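You operate a simulated robot arm through the tools that you are given. There is no shell and no other tool. Be economical: measure what you need, move in short steps, check, and stop when the job is done.

You run a simulated two-armed robot. Do the job below in one go: nothing can be reset, and whatever is moved stays where it is left.

## Task
Take the lid off the steel tin labelled "sugar" on the top of the steel stand and lay it down there.

It is judged by the outcome, as a careful person would: the job done as asked, and still so three seconds after it is handed in. It fails if anything else is knocked over, pushed out of place, dropped, spilled or broken. A push-on lid holds only when it is set on centred and level and pressed home; a screw cap is set on level and turned clockwise until tight.

## Robot
Two 7-joint arms with two-finger parallel grippers on one trunk, on a base that drives. Base frame: it is fixed to the floor where the robot stands at the start and does not move with it; the origin is under the middle of the robot, x ahead of it, y to its left, z up; the surface under the hand at the start is at about z = 800. Units: mm, rad, N and s.
The left shoulder is at the start at [50, 165, 1105], the right one opposite. With the tool pointing down near the work surface each hand reaches from about 220 to 700 mm from the robot's upright axis, wherever it stands, measured 20 degrees to its own side. Payload 3.91 kg a hand.
The tool frame of a hand sits at the grasp point between the pads (the TCP): z along the fingers, y along the line on which they close. The tips reach 30 mm beyond it. Largest opening 110 mm; finger width 20, thickness 10; the body of the gripper, 48 by 112 mm, starts 55 mm behind the TCP.
Orientation is that of the tool frame in the base frame, as a unit quaternion [w, x, y, z]. With the fingers straight down and closing along the base's y, the tool's x points along the base's -x, its y along +y and its z along -z.

## Interface
- The arms move only by the tool send_rows. It takes "left_commands", "right_commands" or both (then of equal length, played together; a hand with none holds still); each is a list that holds one entry, the list of rows, each a list of 7 numbers: the shift along the base's x, y, z in units of 25 mm (1.0 is 25 mm), then the turn, a rotation vector about the base's x, y, z in units of 5 degrees (1.0 is 5 degrees), then the finger opening in mm, from 0 to 110. In form: [[[x, y, z, wx, wy, wz, grip], ...]]. A call has 1 to 12 rows; each row shifts and turns the commanded pose from where the row before left it. A call with a number of a shift or a turn outside -1 to 1 is refused whole. Rows are played at 5 a second. More than 50 mm and 0.15 rad between two rows, or a gripper value outside its range, and nothing of the call is played. A pose out of reach is approached as far as the arm can. The call stops where the force on the tool passes 40 N (or 10 N more than at its start, if that is more) or the arm is blocked; 0.2 s more then pass. Each finger travels about 45 mm/s and halts on what it meets, pressing with about 42 N; the grip force reading is that of the motor and also rises with nothing between the fingers. The clock runs only during rows and for 0.2 s after the last one: add rows that do not move to give the fingers time. The reply holds the time, the measured pose of the TCP, the force on the tool along the base axes, the opening and the grip force, in the units named above and with some noise, with the torque about the TCP (base axes, N m) and any sound that the robot's microphone picked up, and new pictures: "pictures" is both (left out), scene, wrist or none (wrist: the cameras of the hands that moved).
- Cameras (640 x 400 px; columns grow to the right, rows downward): "scene" is now at [116.6, 18.6, 1287.2]; the picture's right is [0.22, -0.98, 0.00], its down [-0.45, -0.10, -0.89] and it looks along [0.87, 0.20, -0.46] (base axes); focal length 264 px, centre (320, 200). "left" rides on the left gripper at [72, -17, -103] in its tool frame; the picture's right is [0.23, 0.97, 0.00], its down [-0.76, 0.18, -0.62] and it looks along [-0.61, 0.14, 0.78] (tool axes); focal length 222 px, centre (320, 200). "right" rides on the right gripper at [72, 17, -103] in its tool frame; the picture's right is [-0.23, 0.97, 0.00], its down [-0.76, -0.18, -0.62] and it looks along [-0.61, -0.14, 0.78] (tool axes); focal length 222 px, centre (320, 200). There is no depth. A picture from a camera that has moved, and an enlarged one, comes with that camera's place and axes in the base frame and with its lens.
- slide_trunk(by): slides the trunk up (or, below 0, down) by that many mm; the arms and the scene camera ride with it, the base frame stays. It gives what a move gives, with no picture.
- drive_base(legs): drives the robot by 1 to 6 legs, each [ahead, left, turn to the left] in mm, mm and rad, along the robot's own axes; the way and the turn of a leg run together, so that a leg with both is an arc; at most 1500 mm and 3.142 rad a leg. The arms and the cameras ride along, it lands a little off, and it stops where it bumps. It gives what a move gives, and a new picture of the scene camera.
- head_to(pan, tilt): turns the head with the scene camera to pan (to the left, within 1.396 rad either way) and tilt (down, from -0.506 to 1.204), counted from straight ahead of the robot. It gives what a move gives, and a new picture of the scene camera.
- close_up(camera, box): a new picture of the part [left, top, right, bottom] of that camera's present view, enlarged. It takes no simulated time.
- close_job(): hands the job in; it is judged then, once.

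Go step by step. Nothing tells you exact positions but the pictures and the camera data: compare them with the known pose of the tool, close in by small moves and look again before you grip or let go. The budget is 120 turns and 260 pictures, counting those below and the enlarged ones. Unless the task says otherwise, let go and move clear before handing in, and close with one line.

The tools are called after "Emit:" as name(argument=value, ...) on one line, values as JSON. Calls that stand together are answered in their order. send_rows: Moves the arms, as the interface text tells. Its arguments: {"type":"object","properties":{"left_commands":{"type":"array","items":{"type":"array","items":{"type":"array","items":{"type":"number"}}}},"right_commands":{"type":"array","items":{"type":"array","items":{"type":"array","items":{"type":"number"}}}},"pictures":{"type":"string","enum":["both","scene","wrist","none"]}},"required":[]} The other tools are called the same way: slide_trunk (by) slides the trunk up or down; drive_base (legs) drives the base; head_to (pan, tilt) turns the head that bears the scene camera; close_up (camera, box) takes an enlarged picture of a part of a camera's view; close_job () hands the job in.

At the start:

```text
time_s: 0.0
left_position: [414.3, 400.6, 1113.9]
left_orientation: [0.0, -0.001, 1.0, -0.001]
left_contact_force: [-0.4, -0.3, -0.1]
left_torque: [0.0, 0.01, -0.01]
left_width: 110.3
left_gripper_force: 0.1
right_position: [413.5, -41.8, 1138.9]
right_orientation: [0.0, 0.0, 1.0, -0.001]
right_contact_force: [-0.7, -0.1, -0.4]
right_torque: [-0.02, 0.02, 0.03]
right_width: 110.0
right_gripper_force: 0.0
trunk travel left (down, up): [-325.0, 178.0]
robot x, y, heading: [-1.4, -0.2, -0.003]
head pan, tilt: [0.223, 0.478]
```

scene: 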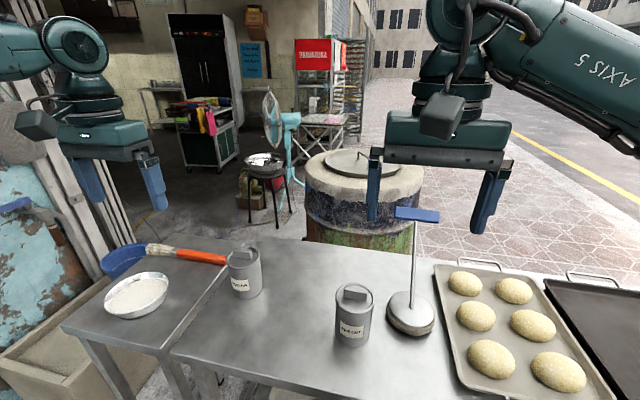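
right: 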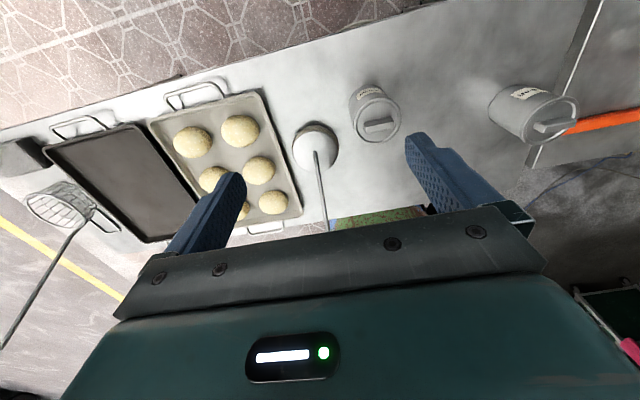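
left: 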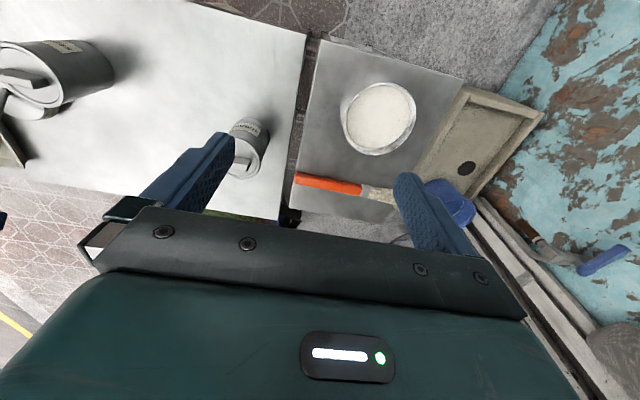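

I see two steel tins on the table and something like a stand (round base with a rod and a blue top). I'll enlarge the views to read the labels and understand the stand.

Emit:
close_up(camera="scene", box=[200, 220, 300, 310])

Emit:
close_up(camera="scene", box=[310, 190, 450, 360])

```text
4.44 times, centred on (250, 265) of scene
camera zoom: at [116.6, 18.6, 1287.2], right [0.22, -0.98, 0.0], down [-0.45, -0.1, -0.89], along [0.87, 0.2, -0.46], focal length 1174 px, centre (631, -89)
```

zoom: 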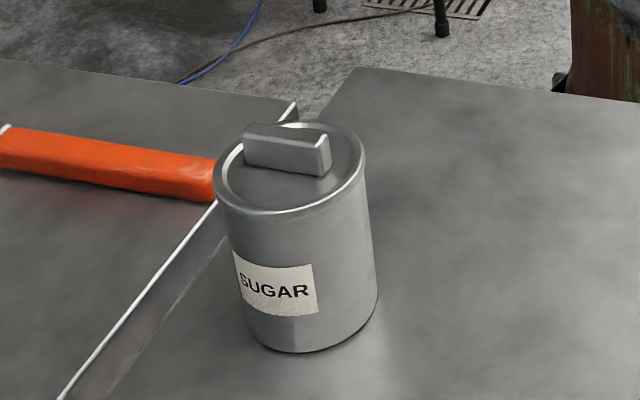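

```text
2.35 times, centred on (380, 275) of scene
camera zoom: at [116.6, 18.6, 1287.2], right [0.22, -0.98, 0.0], down [-0.45, -0.1, -0.89], along [0.87, 0.2, -0.46], focal length 622 px, centre (179, 24)
```

zoom: 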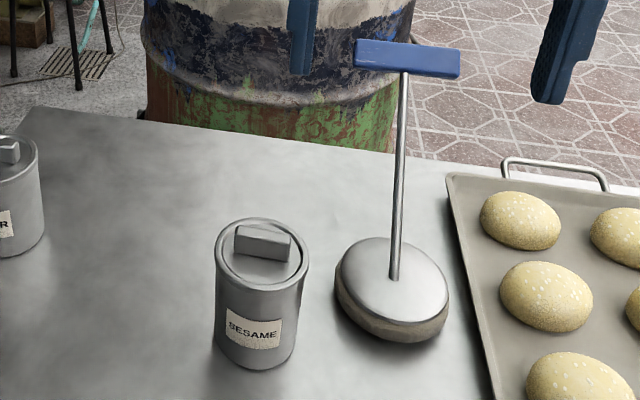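

The left-hand tin is the sugar tin, at about (537, 293), with its lid at z≈898 and a bar handle running along y. I'll bring the left hand over it, turned 90° so that the fingers close along x.

Emit:
send_rows(left_commands=[[[0.4, -0.3, 0, 0, 0, -1, 110], [0.4, -0.3, 0, 0, 0, -1, 110], [0.4, -0.3, 0, 0, 0, -1, 110], [0.4, -0.3, 0, 0, 0, -1, 110], [0.4, -0.3, 0, 0, 0, -1, 110], [0.4, -0.3, 0, 0, 0, -1, 110], [0.4, -0.3, 0, 0, 0, -1, 110], [0.4, -0.3, 0, 0, 0, -1, 110], [0.4, -0.3, 0, 0, 0, -1, 110], [0.4, -0.3, 0, 0, 0, -1, 110], [0.4, -0.3, 0, 0, 0, -1, 110], [0.4, -0.3, 0, 0, 0, -1, 110]]], pictures="none")

Emit:
send_rows(left_commands=[[[0, -0.1, -0.4, 0, 0, -1, 80], [0, -0.1, -0.4, 0, 0, -1, 60], [0, -0.1, -0.4, 0, 0, -1, 60], [0, -0.1, -0.4, 0, 0, -1, 60], [0, -0.1, -0.4, 0, 0, -1, 60], [0, -0.1, -0.4, 0, 0, -1, 60], [0, 0, 0, 0, 0, 0, 60]]])

```text
time_s: 2.6
left_position: [535.5, 310.8, 1113.4]
left_orientation: [0.0, 0.5, 0.866, 0.0]
left_contact_force: [0.1, -0.5, -0.6]
left_torque: [0.01, 0.0, 0.0]
left_width: 110.2
left_gripper_force: 0.1
right_position: [413.7, -39.8, 1138.8]
right_orientation: [0.0, 0.0, 1.0, 0.0]
right_contact_force: [-0.3, 0.1, 0.5]
right_torque: [0.0, -0.01, 0.02]
right_width: 110.1
right_gripper_force: 0.0
trunk travel left (down, up): [-325.0, 178.0]
robot x, y, heading: [2.2, -1.6, 0.002]
head pan, tilt: [0.223, 0.478]
```

```text
time_s: 4.2
left_position: [533.4, 295.5, 1054.6]
left_orientation: [0.0, 0.708, 0.706, 0.0]
left_contact_force: [-0.1, -0.1, 0.1]
left_torque: [0.0, 0.0, -0.02]
left_width: 60.1
left_gripper_force: 0.1
right_position: [413.7, -40.2, 1137.6]
right_orientation: [-0.001, 0.0, 1.0, 0.001]
right_contact_force: [0.4, -0.6, -0.1]
right_torque: [-0.01, 0.0, 0.01]
right_width: 110.1
right_gripper_force: 0.1
trunk travel left (down, up): [-325.0, 178.0]
robot x, y, heading: [-0.3, -3.5, -0.003]
head pan, tilt: [0.223, 0.478]
camera scene: at [116.5, 18.6, 1287.2], right [0.22, -0.98, 0.0], down [-0.45, -0.1, -0.89], along [0.87, 0.2, -0.46], focal length 264 px, centre (320, 200)
camera left: at [518.0, 367.1, 1156.1], right [0.97, 0.23, 0.0], down [0.18, -0.76, 0.62], along [0.14, -0.61, -0.78], focal length 222 px, centre (320, 200)
```

scene: 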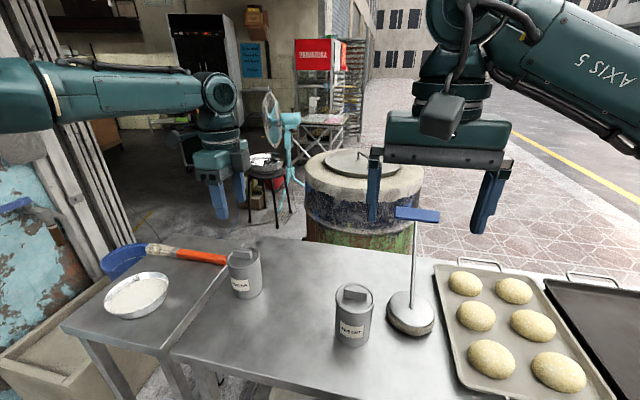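
left: 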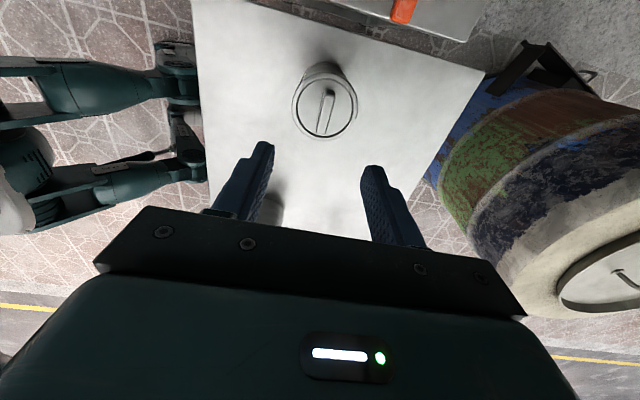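

Emit:
close_up(camera="left", box=[270, 50, 380, 150])

```text
4.00 times, centred on (325, 100) of left
camera zoom: at [518.0, 367.1, 1156.1], right [0.97, 0.23, 0.0], down [0.18, -0.76, 0.62], along [0.14, -0.61, -0.78], focal length 888 px, centre (300, 600)
```

zoom: 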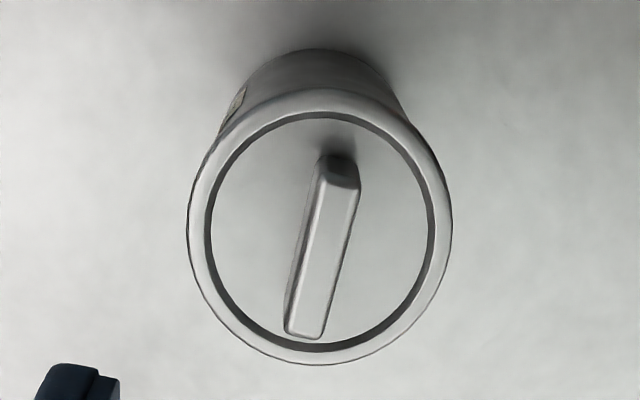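

The handle centre is near (541, 294), along y, top at roughly z=915. I'll shift over it and come down to just above it.

Emit:
send_rows(left_commands=[[[0.3, -0.04, -0.6, 0, 0, 0, 50], [0, 0, -0.8, 0, 0, 0, 50], [0, 0, -0.8, 0, 0, 0, 50], [0, 0, -0.8, 0, 0, 0, 50], [0, 0, -0.6, 0, 0, 0, 50], [0, 0, 0, 0, 0, 0, 50]]])

Emit:
close_up(camera="scene", box=[200, 210, 300, 310])

Emit:
close_up(camera="left", box=[240, 70, 400, 220])

```text
time_s: 5.6
left_position: [541.9, 295.3, 963.1]
left_orientation: [0.0, 0.706, 0.708, 0.0]
left_contact_force: [0.8, 0.9, -1.2]
left_torque: [-0.02, -0.01, -0.03]
left_width: 49.9
left_gripper_force: 0.0
right_position: [414.2, -41.6, 1138.0]
right_orientation: [0.0, -0.001, 1.0, -0.001]
right_contact_force: [0.3, -0.2, -0.2]
right_torque: [-0.02, 0.02, -0.01]
right_width: 110.0
right_gripper_force: 0.0
trunk travel left (down, up): [-325.0, 178.0]
robot x, y, heading: [0.7, 0.2, 0.002]
head pan, tilt: [0.223, 0.478]
camera scene: at [116.5, 18.6, 1287.2], right [0.22, -0.98, 0.0], down [-0.45, -0.1, -0.89], along [0.87, 0.2, -0.46], focal length 264 px, centre (320, 200)
camera left: at [525.4, 367.2, 1066.1], right [0.97, 0.23, 0.0], down [0.18, -0.76, 0.62], along [0.14, -0.61, -0.78], focal length 222 px, centre (320, 200)
```

scene: 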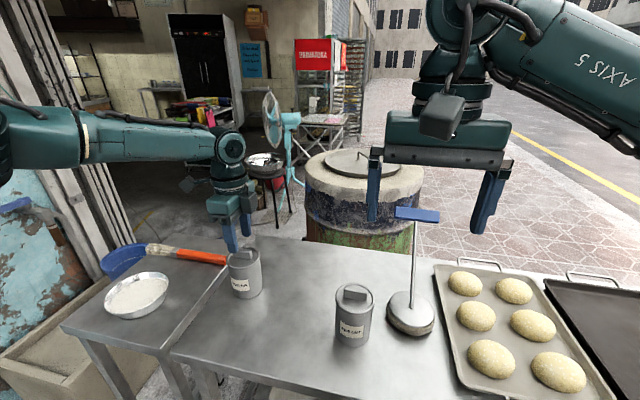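
left: 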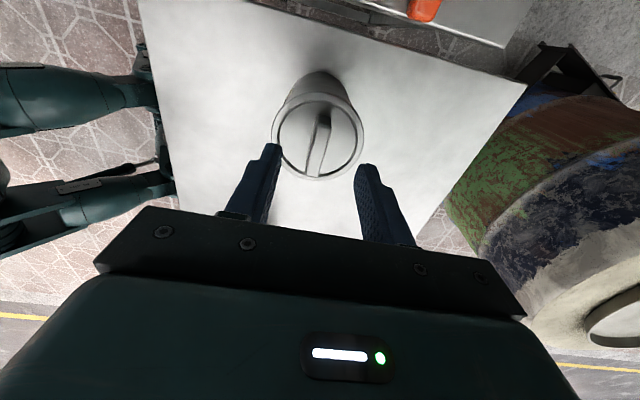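

```text
4.00 times, centred on (250, 260) of scene
camera zoom: at [116.5, 18.6, 1287.2], right [0.22, -0.98, 0.0], down [-0.45, -0.1, -0.89], along [0.87, 0.2, -0.46], focal length 1057 px, centre (600, -40)
```

zoom: 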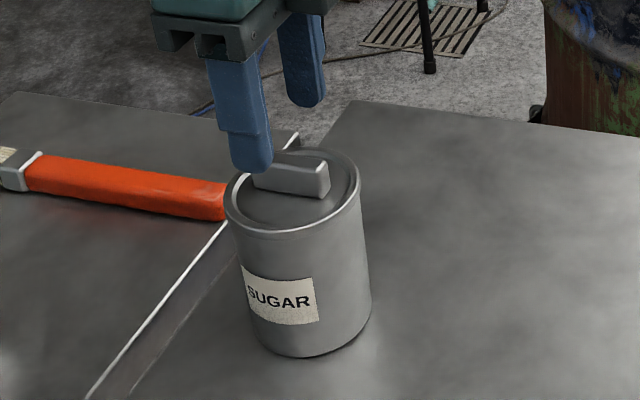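

```text
2.67 times, centred on (320, 145) of left
camera zoom: at [525.4, 367.2, 1066.1], right [0.97, 0.23, 0.0], down [0.18, -0.76, 0.62], along [0.14, -0.61, -0.78], focal length 592 px, centre (320, 347)
```

zoom: 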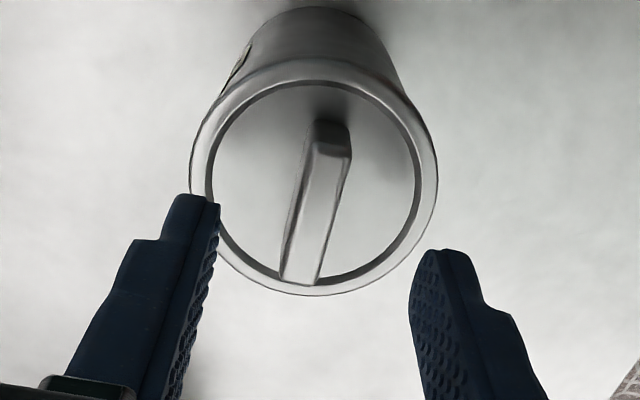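

Emit:
send_rows(left_commands=[[[0, -0.12, -0.4, 0, 0, 0, 44], [0, 0, -0.4, 0, 0, 0, 40], [0, 0, 0, 0, 0, 0, 40]]], pictures="none")

Emit:
close_up(camera="scene", box=[210, 220, 290, 300])

Emit:
close_up(camera="left", box=[240, 70, 400, 220])

```text
time_s: 6.4
left_position: [541.4, 293.0, 943.9]
left_orientation: [0.0, 0.707, 0.707, 0.0]
left_contact_force: [-0.1, 0.3, 0.0]
left_torque: [0.01, 0.0, -0.01]
left_width: 40.1
left_gripper_force: 0.1
right_position: [413.6, -41.0, 1138.6]
right_orientation: [0.0, -0.001, 1.0, 0.0]
right_contact_force: [0.1, -0.5, 0.0]
right_torque: [-0.02, 0.01, -0.01]
right_width: 110.1
right_gripper_force: 0.1
trunk travel left (down, up): [-325.0, 178.0]
robot x, y, heading: [-0.4, 0.5, -0.002]
head pan, tilt: [0.223, 0.478]
```

```text
5.00 times, centred on (250, 260) of scene
camera zoom: at [116.5, 18.6, 1287.2], right [0.22, -0.98, 0.0], down [-0.45, -0.1, -0.89], along [0.87, 0.2, -0.46], focal length 1321 px, centre (670, -100)
```

zoom: 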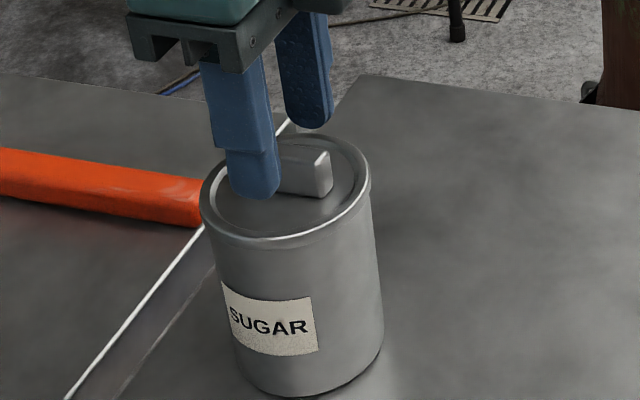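

```text
2.67 times, centred on (320, 145) of left
camera zoom: at [525.2, 363.9, 1045.5], right [0.97, 0.23, 0.0], down [0.18, -0.76, 0.62], along [0.14, -0.61, -0.78], focal length 592 px, centre (320, 347)
```

zoom: 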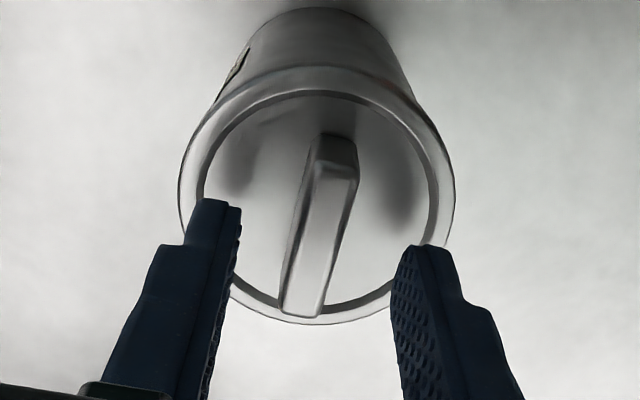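

Emit:
send_rows(left_commands=[[[0, 0, -0.3, 0, 0, 0, 40], [0, 0, -0.2, 0, 0, 0, 36], [0, 0, 0, 0, 0, 0, 36]]], pictures="none")

Emit:
close_up(camera="scene", box=[210, 220, 290, 300])

Emit:
close_up(camera="left", box=[240, 70, 400, 220])

```text
time_s: 7.2
left_position: [541.4, 291.1, 930.1]
left_orientation: [0.0, 0.707, 0.708, 0.0]
left_contact_force: [-0.1, -0.3, 0.2]
left_torque: [0.0, 0.0, 0.01]
left_width: 35.9
left_gripper_force: 0.0
right_position: [414.4, -41.5, 1137.4]
right_orientation: [0.0, 0.0, 1.0, -0.001]
right_contact_force: [-0.2, 0.1, 0.3]
right_torque: [0.01, 0.0, 0.01]
right_width: 110.0
right_gripper_force: 0.1
trunk travel left (down, up): [-325.0, 178.0]
robot x, y, heading: [-1.6, 1.4, 0.006]
head pan, tilt: [0.223, 0.478]
```

```text
5.00 times, centred on (250, 260) of scene
camera zoom: at [116.6, 18.6, 1287.2], right [0.22, -0.98, 0.0], down [-0.45, -0.1, -0.89], along [0.87, 0.2, -0.46], focal length 1321 px, centre (670, -100)
```

zoom: 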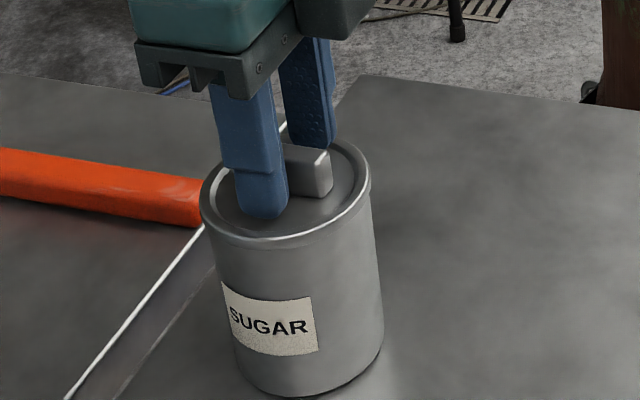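

```text
2.67 times, centred on (320, 145) of left
camera zoom: at [526.0, 363.6, 1032.8], right [0.97, 0.23, 0.0], down [0.18, -0.76, 0.62], along [0.14, -0.61, -0.78], focal length 592 px, centre (320, 347)
```

zoom: 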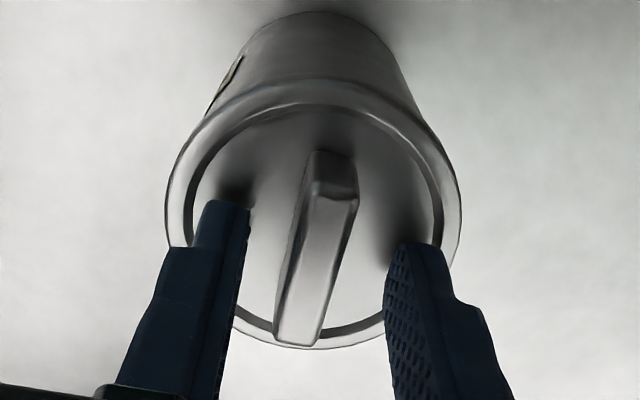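

The fingers straddle the handle, tips just above the lid. I'll go down a few mm more, then close.

Emit:
send_rows(left_commands=[[[0, 0, -0.1, 0, 0, 0, 36], [0, 0, -0.1, 0, 0, 0, 36], [0, 0, 0, 0, 0, 0, 20], [0, 0, 0, 0, 0, 0, 5], [0, 0, 0, 0, 0, 0, 0], [0, 0, 0, 0, 0, 0, 0]]], pictures="none")

Emit:
close_up(camera="scene", box=[210, 220, 290, 300])

Emit:
close_up(camera="left", box=[240, 70, 400, 220])

```text
time_s: 8.6
left_position: [540.5, 289.8, 928.6]
left_orientation: [0.002, 0.706, 0.708, 0.001]
left_contact_force: [-9.3, 1.0, 24.8]
left_torque: [0.06, 0.36, -0.05]
left_width: 10.1
left_gripper_force: 42.0
right_position: [411.0, -42.1, 1139.8]
right_orientation: [0.001, 0.0, 1.0, 0.0]
right_contact_force: [0.1, -1.7, 0.3]
right_torque: [0.0, -0.03, 0.01]
right_width: 110.2
right_gripper_force: 0.0
trunk travel left (down, up): [-325.0, 178.0]
robot x, y, heading: [2.6, -2.5, 0.001]
head pan, tilt: [0.223, 0.478]
```

```text
5.00 times, centred on (250, 260) of scene
camera zoom: at [113.4, 17.5, 1287.8], right [0.22, -0.98, 0.0], down [-0.45, -0.1, -0.89], along [0.87, 0.2, -0.46], focal length 1321 px, centre (670, -100)
```

zoom: 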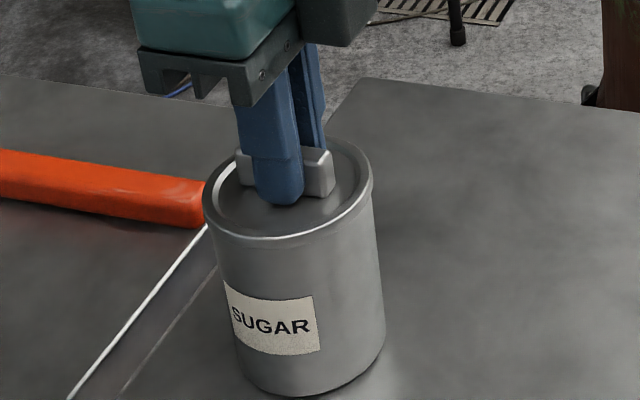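

```text
2.67 times, centred on (320, 145) of left
camera zoom: at [523.9, 362.4, 1031.6], right [0.97, 0.23, 0.01], down [0.18, -0.76, 0.62], along [0.15, -0.61, -0.78], focal length 592 px, centre (320, 347)
```

zoom: 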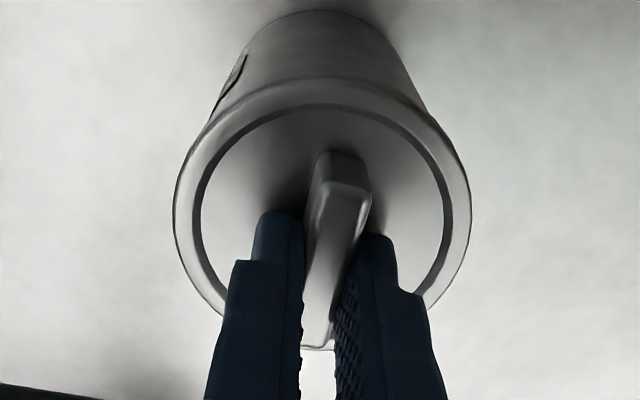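

The handle is gripped (10 mm) and the tips press lightly on the lid. I'll raise in small steps and watch the force and the tin.

Emit:
send_rows(left_commands=[[[0, 0, 0.1, 0, 0, 0, 0], [0, 0, 0.1, 0, 0, 0, 0], [0, 0, 0.08, 0, 0, 0, 0], [0, 0, 0, 0, 0, 0, 0]]], pictures="none")

Emit:
close_up(camera="scene", box=[210, 220, 290, 300])

```text
time_s: 9.6
left_position: [542.3, 292.0, 931.5]
left_orientation: [-0.001, 0.707, 0.707, 0.0]
left_contact_force: [-0.3, 0.1, -0.3]
left_torque: [-0.03, 0.0, -0.03]
left_width: 10.0
left_gripper_force: 42.5
right_position: [414.0, -40.5, 1138.7]
right_orientation: [0.0, 0.0, 1.0, -0.001]
right_contact_force: [0.1, 0.2, -0.8]
right_torque: [0.0, 0.01, 0.02]
right_width: 110.2
right_gripper_force: 0.0
trunk travel left (down, up): [-325.0, 178.0]
robot x, y, heading: [-3.5, 3.2, -0.003]
head pan, tilt: [0.223, 0.478]
heard: snap
```

```text
5.00 times, centred on (250, 260) of scene
camera zoom: at [116.7, 18.6, 1287.1], right [0.22, -0.98, 0.0], down [-0.45, -0.1, -0.89], along [0.87, 0.2, -0.46], focal length 1321 px, centre (670, -100)
```

zoom: 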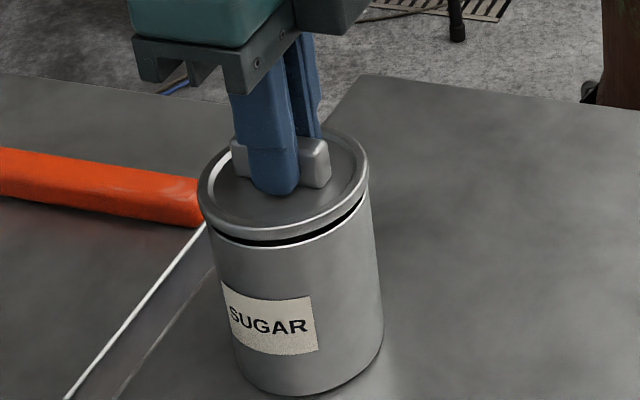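

The lid snapped free and the tin stayed put. I'll lift it straight up.

Emit:
send_rows(left_commands=[[[0, 0, 0.2, 0, 0, 0, 0], [0, 0, 0.4, 0, 0, 0, 0], [0, 0, 0.6, 0, 0, 0, 0], [0, 0, 0.8, 0, 0, 0, 0], [0, 0, 0.8, 0, 0, 0, 0], [0, 0, 0, 0, 0, 0, 0]]])

Emit:
close_up(camera="scene", box=[190, 200, 310, 320])

```text
time_s: 11.0
left_position: [542.8, 292.6, 1003.5]
left_orientation: [0.0, 0.707, 0.707, 0.0]
left_contact_force: [0.8, 0.3, -0.1]
left_torque: [-0.01, 0.0, 0.01]
left_width: 9.9
left_gripper_force: 42.2
right_position: [413.8, -41.3, 1137.8]
right_orientation: [-0.001, 0.0, 1.0, 0.0]
right_contact_force: [-0.4, 0.0, 0.0]
right_torque: [-0.04, 0.01, 0.0]
right_width: 110.1
right_gripper_force: 0.1
trunk travel left (down, up): [-325.0, 178.0]
robot x, y, heading: [2.3, -1.1, 0.001]
head pan, tilt: [0.223, 0.478]
camera scene: at [116.6, 18.6, 1287.2], right [0.22, -0.98, 0.0], down [-0.45, -0.1, -0.89], along [0.87, 0.2, -0.46], focal length 264 px, centre (320, 200)
camera left: at [526.4, 363.9, 1107.2], right [0.97, 0.23, 0.0], down [0.18, -0.76, 0.62], along [0.14, -0.61, -0.78], focal length 222 px, centre (320, 200)
```

scene: 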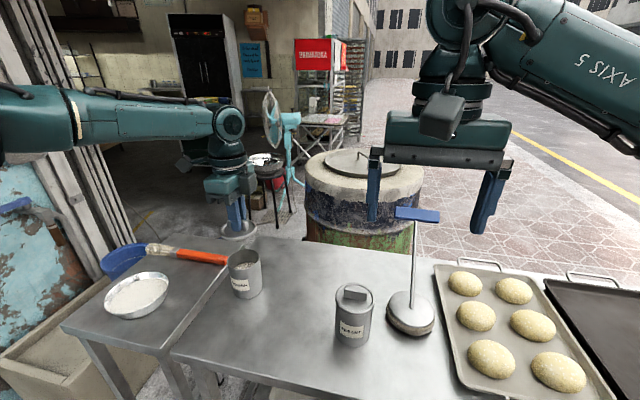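
left: 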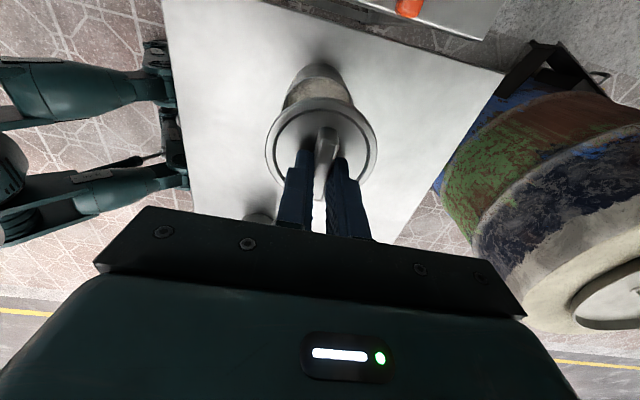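

```text
3.33 times, centred on (250, 260) of scene
camera zoom: at [116.6, 18.6, 1287.2], right [0.22, -0.98, 0.0], down [-0.45, -0.1, -0.89], along [0.87, 0.2, -0.46], focal length 881 px, centre (553, 0)
```

zoom: 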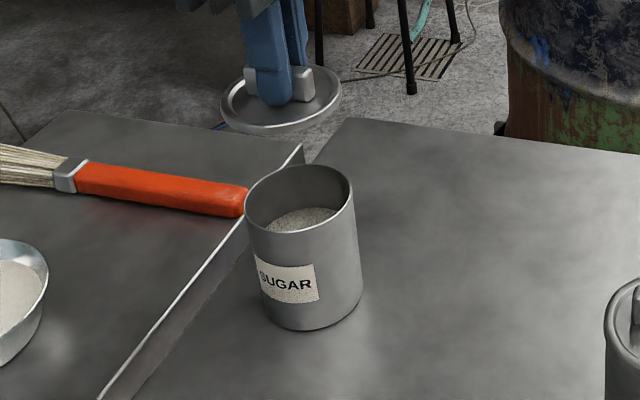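

The lid is clear and held level, and the sugar tin still stands. I'll carry it to the free part of the same tabletop at about (550, 150).

Emit:
send_rows(left_commands=[[[0.04, -0.7, 0, 0, 0, 0, 0], [0.04, -0.7, 0, 0, 0, 0, 0], [0.04, -0.7, 0, 0, 0, 0, 0], [0.04, -0.7, 0, 0, 0, 0, 0], [0.04, -0.7, 0, 0, 0, 0, 0], [0.04, -0.7, 0, 0, 0, 0, 0], [0.04, -0.7, 0, 0, 0, 0, 0], [0.04, -0.7, 0, 0, 0, 0, 0], [0, 0, -0.9, 0, 0, 0, 0], [0, 0, -0.9, 0, 0, 0, 0], [0, 0, -0.9, 0, 0, 0, 0], [0, 0, 0, 0, 0, 0, 0]]])

Emit:
close_up(camera="scene", box=[220, 180, 400, 340])

```text
time_s: 13.6
left_position: [512.2, 182.6, 939.9]
left_orientation: [0.001, 0.707, 0.707, 0.0]
left_contact_force: [0.2, -0.8, -0.1]
left_torque: [-0.02, -0.01, -0.01]
left_width: 10.3
left_gripper_force: 42.0
left hand out of reach, approached as far as the arm can: row 5, 6, 7, 8, 10, 11
right_position: [414.9, -41.1, 1138.3]
right_orientation: [0.0, 0.0, 1.0, 0.001]
right_contact_force: [0.4, -0.7, 0.4]
right_torque: [0.03, 0.02, -0.02]
right_width: 110.0
right_gripper_force: 0.1
trunk travel left (down, up): [-325.0, 178.0]
robot x, y, heading: [-2.5, -0.2, 0.005]
head pan, tilt: [0.223, 0.478]
camera scene: at [116.5, 18.6, 1287.2], right [0.22, -0.98, 0.0], down [-0.45, -0.1, -0.89], along [0.87, 0.2, -0.46], focal length 264 px, centre (320, 200)
camera left: at [495.5, 255.5, 1042.4], right [0.97, 0.23, 0.0], down [0.18, -0.76, 0.63], along [0.14, -0.61, -0.78], focal length 222 px, centre (320, 200)
```

scene: 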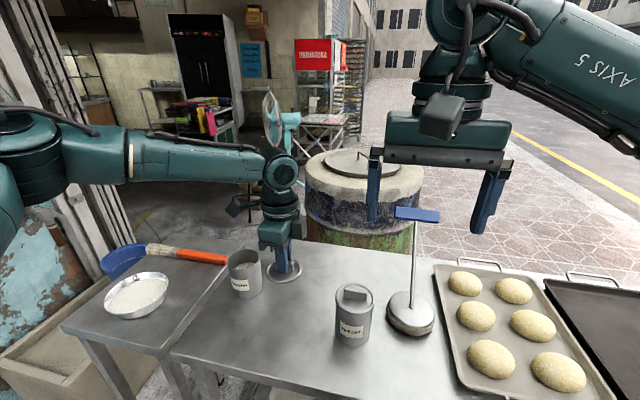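
left: 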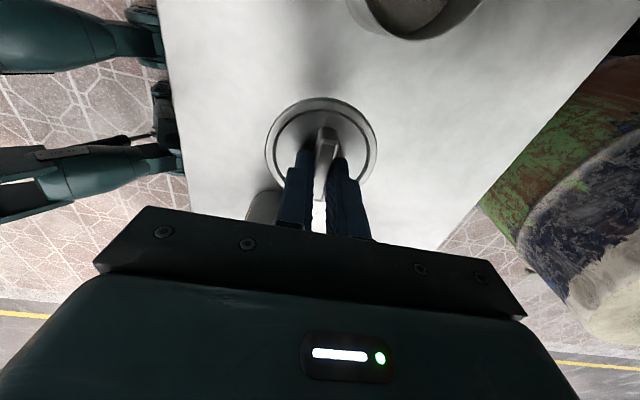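

```text
2.50 times, centred on (310, 260) of scene
camera zoom: at [116.5, 18.6, 1287.2], right [0.22, -0.98, 0.0], down [-0.45, -0.1, -0.89], along [0.87, 0.2, -0.46], focal length 660 px, centre (345, 50)
```

zoom: 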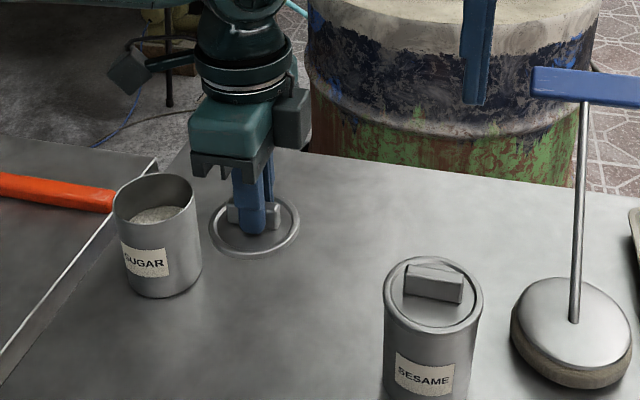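

The arm reached its limit at (512, 183) in this wrist pose, so I'll set the lid down somewhat nearer, around (480, 185). I'll move back first and check the measured pose.

Emit:
send_rows(left_commands=[[[-0.7, 0.3, 0, 0, 0, 0, 0], [-0.7, 0.3, 0, 0, 0, 0, 0], [0, 0, 0, 0, 0, 0, 0]]], pictures="none")

```text
time_s: 14.4
left_position: [478.4, 198.7, 939.7]
left_orientation: [0.0, 0.707, 0.708, 0.0]
left_contact_force: [-0.1, -0.3, 0.6]
left_torque: [-0.01, -0.02, -0.01]
left_width: 10.2
left_gripper_force: 41.7
right_position: [413.3, -40.8, 1139.0]
right_orientation: [0.0, 0.0, 1.0, 0.0]
right_contact_force: [0.1, 1.0, -0.7]
right_torque: [-0.01, -0.01, -0.01]
right_width: 109.9
right_gripper_force: 0.1
trunk travel left (down, up): [-325.0, 178.0]
robot x, y, heading: [1.2, -0.0, 0.0]
head pan, tilt: [0.223, 0.478]
```

Emit:
send_rows(left_commands=[[[0, -0.4, -0.4, 0, 0, 0, 0], [0, -0.2, -0.6, 0, 0, 0, 0], [0, 0, -0.7, 0, 0, 0, 0], [0, 0, -0.6, 0, 0, 0, 0], [0, 0, 0, 0, 0, 0, 0]]])

Emit:
close_up(camera="scene", box=[220, 200, 380, 340])

```text
time_s: 15.6
left_position: [477.2, 184.7, 881.0]
left_orientation: [0.001, 0.706, 0.708, 0.0]
left_contact_force: [-0.6, -0.4, 0.1]
left_torque: [0.0, 0.02, 0.02]
left_width: 9.7
left_gripper_force: 42.3
right_position: [414.1, -40.7, 1138.9]
right_orientation: [0.0, 0.0, 1.0, 0.0]
right_contact_force: [-0.2, 0.6, -0.1]
right_torque: [-0.02, -0.01, 0.01]
right_width: 110.1
right_gripper_force: 0.0
trunk travel left (down, up): [-325.0, 178.0]
robot x, y, heading: [-3.1, -0.1, 0.001]
head pan, tilt: [0.223, 0.478]
camera scene: at [116.5, 18.6, 1287.2], right [0.22, -0.98, 0.0], down [-0.45, -0.1, -0.89], along [0.87, 0.2, -0.46], focal length 264 px, centre (320, 200)
camera left: at [460.9, 256.4, 983.4], right [0.97, 0.23, 0.0], down [0.18, -0.76, 0.62], along [0.14, -0.61, -0.78], focal length 222 px, centre (320, 200)
```

scene: 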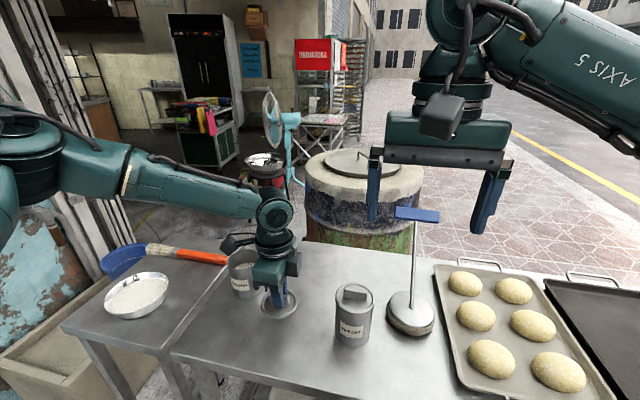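
left: 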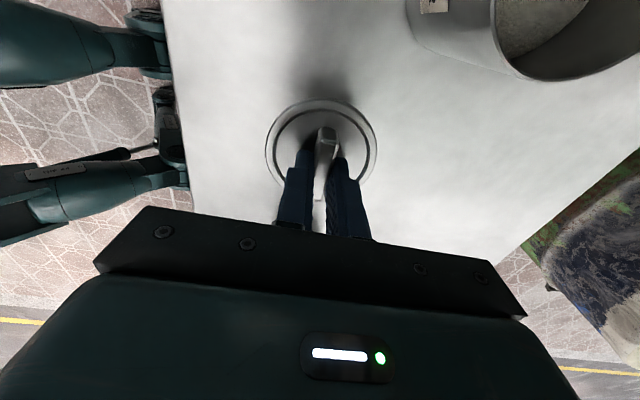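

```text
2.86 times, centred on (300, 270) of scene
camera zoom: at [116.5, 18.6, 1287.2], right [0.22, -0.98, 0.0], down [-0.45, -0.1, -0.89], along [0.87, 0.2, -0.46], focal length 755 px, centre (377, 0)
```

zoom: 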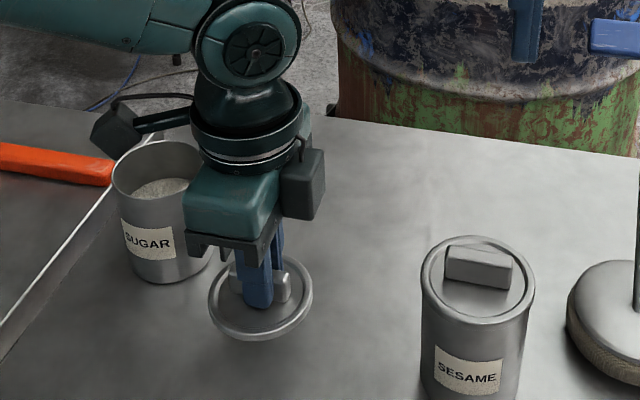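

Emit:
send_rows(left_commands=[[[0, 0, -0.4, 0, 0, 0, 0], [0, 0, -0.4, 0, 0, 0, 0], [0, 0, -0.2, 0, 0, 0, 0], [0, 0, -0.1, 0, 0, 0, 0], [0, 0, 0, 0, 0, 0, 0]]], pictures="none")

Emit:
close_up(camera="scene", box=[220, 200, 380, 340])

Emit:
close_up(camera="left", box=[240, 70, 400, 220])

```text
time_s: 16.8
left_position: [472.5, 190.1, 858.6]
left_orientation: [0.001, 0.707, 0.707, 0.001]
left_contact_force: [0.2, 0.5, 0.0]
left_torque: [0.0, -0.02, 0.0]
left_width: 10.1
left_gripper_force: 41.8
left hand out of reach, approached as far as the arm can: row 2, 4
right_position: [415.1, -41.2, 1138.5]
right_orientation: [0.0, 0.0, 1.0, -0.001]
right_contact_force: [0.1, 0.3, -0.3]
right_torque: [0.01, 0.01, -0.05]
right_width: 110.0
right_gripper_force: 0.0
trunk travel left (down, up): [-325.0, 178.0]
robot x, y, heading: [0.7, 3.4, -0.002]
head pan, tilt: [0.223, 0.478]
```

```text
2.86 times, centred on (300, 270) of scene
camera zoom: at [116.6, 18.6, 1287.2], right [0.22, -0.98, 0.0], down [-0.45, -0.1, -0.89], along [0.87, 0.2, -0.46], focal length 755 px, centre (377, 0)
```

zoom: 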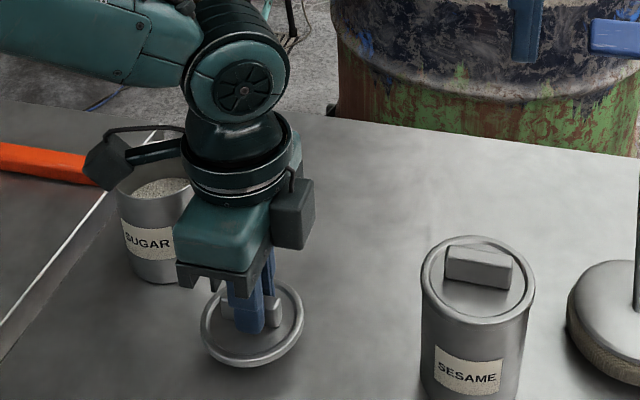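

```text
2.67 times, centred on (320, 145) of left
camera zoom: at [455.9, 262.7, 961.4], right [0.97, 0.23, 0.0], down [0.18, -0.76, 0.62], along [0.14, -0.61, -0.78], focal length 592 px, centre (320, 347)
```

zoom: 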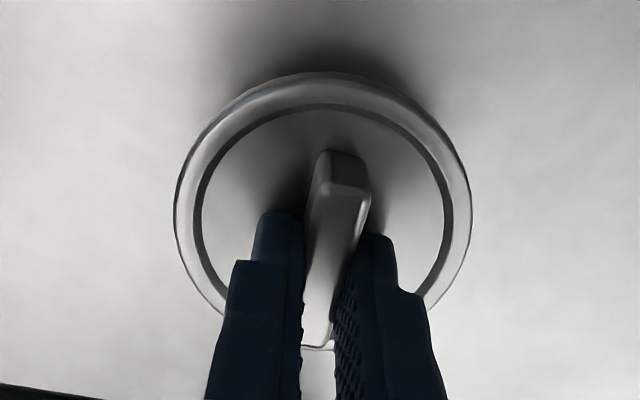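

The arm is at its limit again with the lid about 15 mm above the table. I'll raise the hand 40 mm, slide the trunk down by the same amount, then finish lowering with the arm.

Emit:
send_rows(left_commands=[[[0, 0, 0.8, 0, 0, 0, 0], [0, 0, 0.8, 0, 0, 0, 0], [0, 0, 0.4, 0, 0, 0, 0], [0, 0, 0, 0, 0, 0, 0]]], pictures="none")

Emit:
slide_trunk(by=-45)

Emit:
close_up(camera="scene", box=[200, 180, 440, 350])

```text
time_s: 17.8
left_position: [473.0, 191.0, 909.5]
left_orientation: [0.0, 0.706, 0.708, 0.0]
left_contact_force: [0.7, -0.6, 0.4]
left_torque: [0.01, -0.01, 0.0]
left_width: 10.2
left_gripper_force: 41.8
right_position: [413.1, -40.3, 1137.7]
right_orientation: [0.0, 0.0, 1.0, 0.0]
right_contact_force: [0.5, 0.6, -0.7]
right_torque: [-0.01, -0.05, 0.02]
right_width: 110.0
right_gripper_force: 0.1
trunk travel left (down, up): [-325.0, 178.0]
robot x, y, heading: [0.7, 0.0, 0.007]
head pan, tilt: [0.223, 0.478]
```

```text
time_s: 18.7
left_position: [472.5, 192.0, 865.5]
left_orientation: [0.0, 0.706, 0.708, 0.0]
left_contact_force: [0.5, 0.6, 0.8]
left_torque: [0.02, 0.02, 0.0]
left_width: 10.0
left_gripper_force: 42.1
right_position: [415.1, -40.9, 1094.3]
right_orientation: [0.0, -0.001, 1.0, 0.0]
right_contact_force: [0.7, -0.2, -1.0]
right_torque: [-0.02, 0.02, 0.02]
right_width: 109.9
right_gripper_force: 0.0
trunk travel left (down, up): [-280.0, 223.0]
robot x, y, heading: [-3.2, 1.0, -0.005]
head pan, tilt: [0.223, 0.478]
```

```text
2.35 times, centred on (320, 265) of scene
camera zoom: at [116.4, 18.6, 1242.3], right [0.22, -0.98, 0.0], down [-0.45, -0.1, -0.89], along [0.87, 0.2, -0.46], focal length 622 px, centre (320, 47)
```

zoom: 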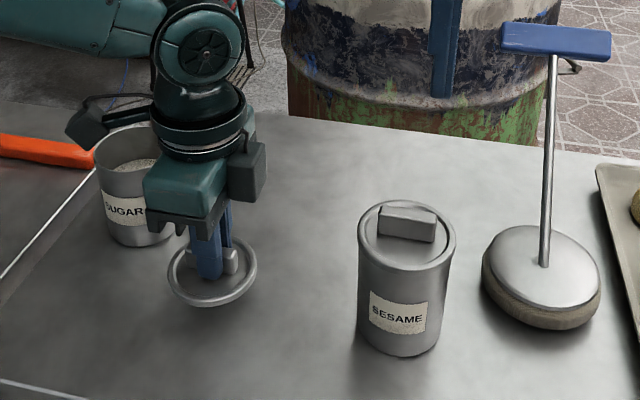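

Emit:
send_rows(left_commands=[[[0, 0, -0.4, 0, 0, 0, 0], [0, 0, -0.2, 0, 0, 0, 0], [0, 0, -0.1, 0, 0, 0, 0], [0, 0, 0, 0, 0, 0, 0]]], pictures="none")

Emit:
close_up(camera="scene", box=[230, 210, 330, 310])

Emit:
close_up(camera="left", box=[240, 50, 400, 200])

```text
time_s: 19.7
left_position: [472.0, 191.2, 847.7]
left_orientation: [0.0, 0.706, 0.708, 0.0]
left_contact_force: [0.5, 0.5, -0.1]
left_torque: [0.01, 0.0, 0.0]
left_width: 9.8
left_gripper_force: 41.6
right_position: [414.9, -41.8, 1093.4]
right_orientation: [0.0, 0.0, 1.0, 0.0]
right_contact_force: [-0.4, 0.2, 0.1]
right_torque: [0.0, 0.0, 0.0]
right_width: 109.9
right_gripper_force: 0.0
trunk travel left (down, up): [-280.0, 223.0]
robot x, y, heading: [3.1, 0.5, -0.002]
head pan, tilt: [0.223, 0.478]
```

```text
4.00 times, centred on (280, 260) of scene
camera zoom: at [116.6, 18.6, 1242.2], right [0.22, -0.98, 0.0], down [-0.45, -0.1, -0.89], along [0.87, 0.2, -0.46], focal length 1057 px, centre (480, -40)
```

zoom: 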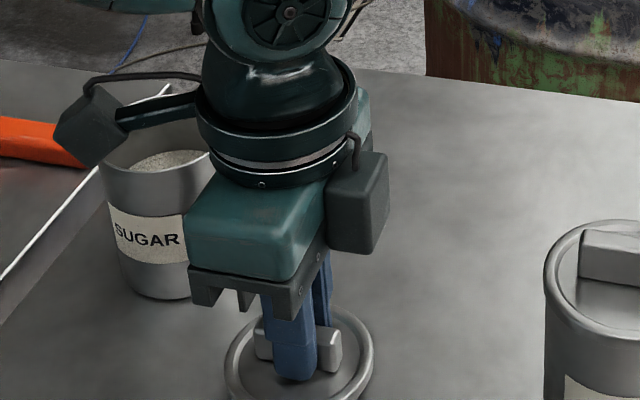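

```text
2.67 times, centred on (320, 125) of left
camera zoom: at [456.4, 263.1, 949.9], right [0.97, 0.23, 0.0], down [0.18, -0.76, 0.62], along [0.14, -0.61, -0.78], focal length 592 px, centre (320, 400)
```

zoom: 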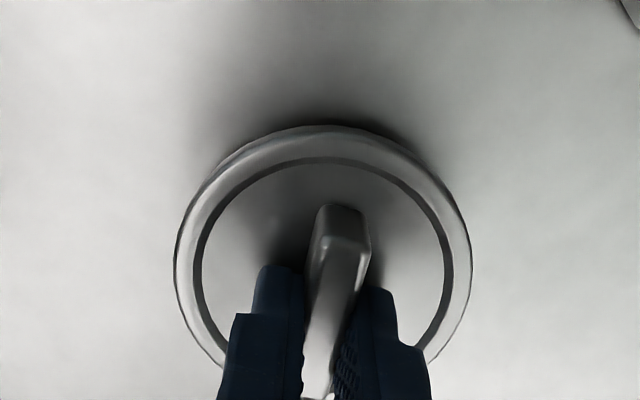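

Close to the table now; I'll step down in 1.5–2 mm steps and watch for contact.

Emit:
send_rows(left_commands=[[[0, 0, -0.08, 0, 0, 0, 0], [0, 0, -0.06, 0, 0, 0, 0], [0, 0, -0.06, 0, 0, 0, 0], [0, 0, 0, 0, 0, 0, 0]]], pictures="none")

Emit:
close_up(camera="left", box=[240, 50, 400, 200])

```text
time_s: 20.7
left_position: [472.6, 191.7, 841.8]
left_orientation: [0.0, 0.707, 0.707, 0.0]
left_contact_force: [0.4, -0.2, -1.0]
left_torque: [-0.01, 0.0, -0.05]
left_width: 10.1
left_gripper_force: 41.8
right_position: [414.8, -40.8, 1092.6]
right_orientation: [0.0, 0.0, 1.0, 0.0]
right_contact_force: [0.1, 0.7, 0.3]
right_torque: [0.0, 0.01, 0.0]
right_width: 110.0
right_gripper_force: 0.1
trunk travel left (down, up): [-280.0, 223.0]
robot x, y, heading: [-2.7, 0.3, -0.004]
head pan, tilt: [0.223, 0.478]
```

```text
2.67 times, centred on (320, 125) of left
camera zoom: at [456.1, 263.1, 945.1], right [0.97, 0.23, 0.0], down [0.18, -0.76, 0.62], along [0.14, -0.61, -0.78], focal length 592 px, centre (320, 400)
```

zoom: 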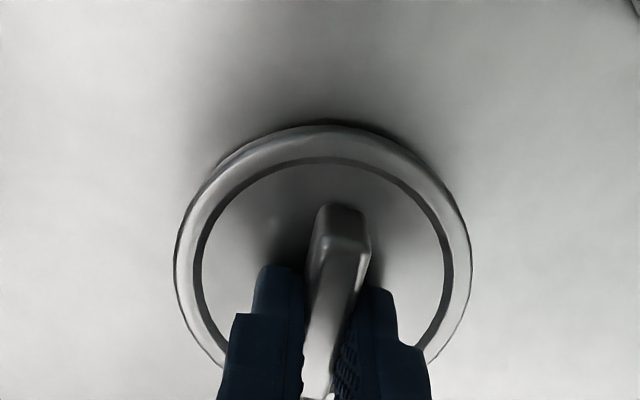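

Emit:
send_rows(left_commands=[[[0, 0, -0.06, 0, 0, 0, 0], [0, 0, -0.06, 0, 0, 0, 0], [0, 0, 0, 0, 0, 0, 0]]], pictures="none")

```text
time_s: 21.5
left_position: [471.7, 191.1, 839.0]
left_orientation: [0.0, 0.707, 0.708, 0.0]
left_contact_force: [-0.4, 0.6, -0.3]
left_torque: [0.02, 0.0, -0.01]
left_width: 9.8
left_gripper_force: 42.1
right_position: [414.9, -40.5, 1093.8]
right_orientation: [-0.001, 0.001, 1.0, -0.001]
right_contact_force: [-0.1, -0.4, 0.2]
right_torque: [0.03, -0.02, -0.02]
right_width: 110.1
right_gripper_force: 0.1
trunk travel left (down, up): [-280.0, 223.0]
robot x, y, heading: [1.7, 0.4, 0.002]
head pan, tilt: [0.223, 0.478]
```

Emit:
send_rows(left_commands=[[[0, 0, -0.06, 0, 0, 0, 0], [0, 0, -0.06, 0, 0, 0, 0], [0, 0, 0, 0, 0, 0, 0]]], pictures="none")

Emit:
close_up(camera="left", box=[240, 50, 400, 200])

```text
time_s: 22.3
left_position: [472.2, 192.1, 836.4]
left_orientation: [0.001, 0.706, 0.708, 0.001]
left_contact_force: [-0.8, 1.9, 3.8]
left_torque: [0.03, 0.04, 0.0]
left_width: 10.1
left_gripper_force: 41.7
right_position: [413.6, -40.6, 1094.1]
right_orientation: [0.0, 0.0, 1.0, 0.0]
right_contact_force: [-0.4, 0.3, -0.2]
right_torque: [0.0, 0.0, 0.02]
right_width: 109.9
right_gripper_force: 0.0
trunk travel left (down, up): [-280.0, 223.0]
robot x, y, heading: [2.0, -1.2, -0.002]
head pan, tilt: [0.223, 0.478]
```

```text
2.67 times, centred on (320, 125) of left
camera zoom: at [456.5, 263.3, 939.2], right [0.97, 0.23, 0.0], down [0.18, -0.76, 0.62], along [0.14, -0.61, -0.78], focal length 592 px, centre (320, 400)
```

zoom: 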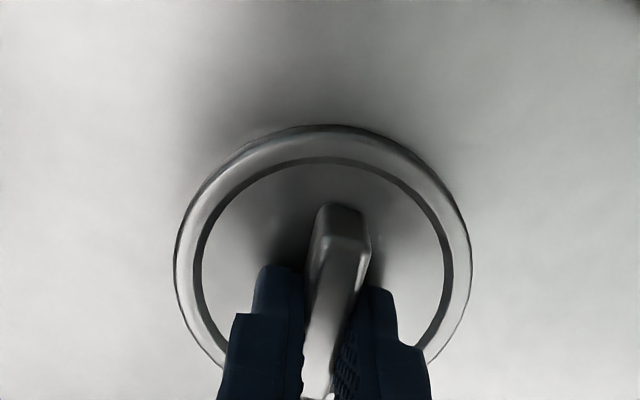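

The lid has touched the table (about 4 N upward). I'll press 0.5 mm more, open gently and rise straight up.

Emit:
send_rows(left_commands=[[[0, 0, -0.02, 0, 0, 0, 0], [0, 0, 0, 0, 0, 0, 16], [0, 0, 0, 0, 0, 0, 26], [0, 0, 0, 0, 0, 0, 34], [0, 0, 0, 0, 0, 0, 34], [0, 0, 0.2, 0, 0, 0, 34], [0, 0, 0.5, 0, 0, 0, 34], [0, 0, 0.8, 0, 0, 0, 34], [0, 0, 0.8, 0, 0, 0, 34], [0, 0, 0.8, 0, 0, 0, 34], [0, 0, 0.8, 0, 0, 0, 34], [0, 0, 0, 0, 0, 0, 34]]])

Emit:
close_up(camera="scene", box=[200, 200, 400, 340])

```text
time_s: 24.9
left_position: [471.7, 191.4, 934.6]
left_orientation: [0.0, 0.707, 0.708, 0.0]
left_contact_force: [0.2, -1.0, 0.1]
left_torque: [0.0, 0.01, -0.04]
left_width: 34.0
left_gripper_force: 0.1
right_position: [413.5, -40.1, 1093.7]
right_orientation: [0.0, 0.0, 1.0, 0.0]
right_contact_force: [0.3, 1.2, 0.4]
right_torque: [-0.04, 0.01, -0.01]
right_width: 109.7
right_gripper_force: 0.1
trunk travel left (down, up): [-280.0, 223.0]
robot x, y, heading: [-1.7, 1.9, -0.002]
head pan, tilt: [0.223, 0.478]
camera scene: at [116.6, 18.6, 1242.2], right [0.22, -0.98, 0.0], down [-0.45, -0.1, -0.89], along [0.87, 0.2, -0.46], focal length 264 px, centre (320, 200)
camera left: at [456.9, 262.7, 1036.5], right [0.97, 0.23, 0.0], down [0.18, -0.76, 0.62], along [0.14, -0.61, -0.78], focal length 222 px, centre (320, 200)
```

scene: 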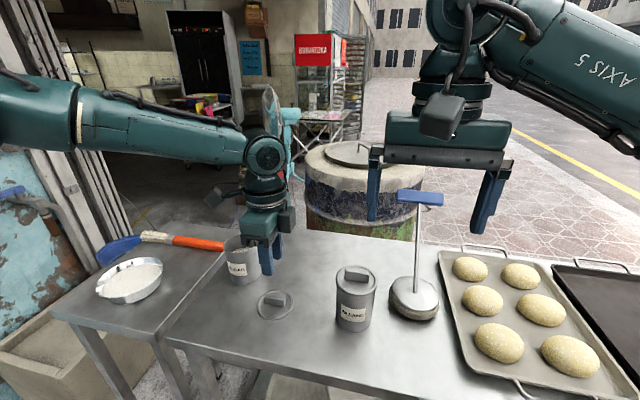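
left: 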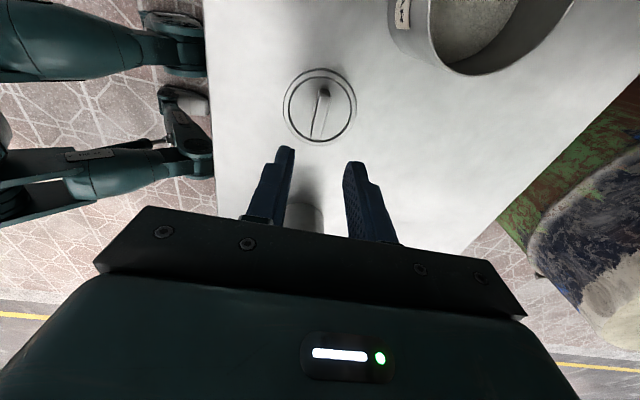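

```text
2.86 times, centred on (300, 270) of scene
camera zoom: at [116.6, 18.6, 1242.2], right [0.22, -0.98, 0.0], down [-0.45, -0.1, -0.89], along [0.87, 0.2, -0.46], focal length 755 px, centre (377, 0)
```

zoom: 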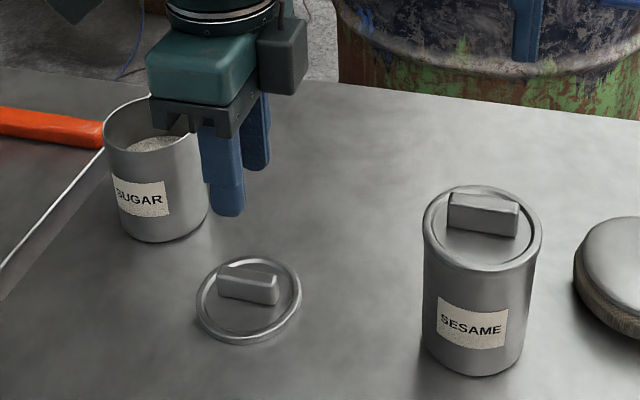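

The lid lies flat on the tabletop beside the upright, open sugar tin. Nothing else has moved and the hand is clear, so I'll hand in.

Emit:
close_job()

```text
The job is handed in.
```

The sugar tin's lid is off and lies flat on top of the steel stand, next to the open, upright tin. Nothing else was disturbed.
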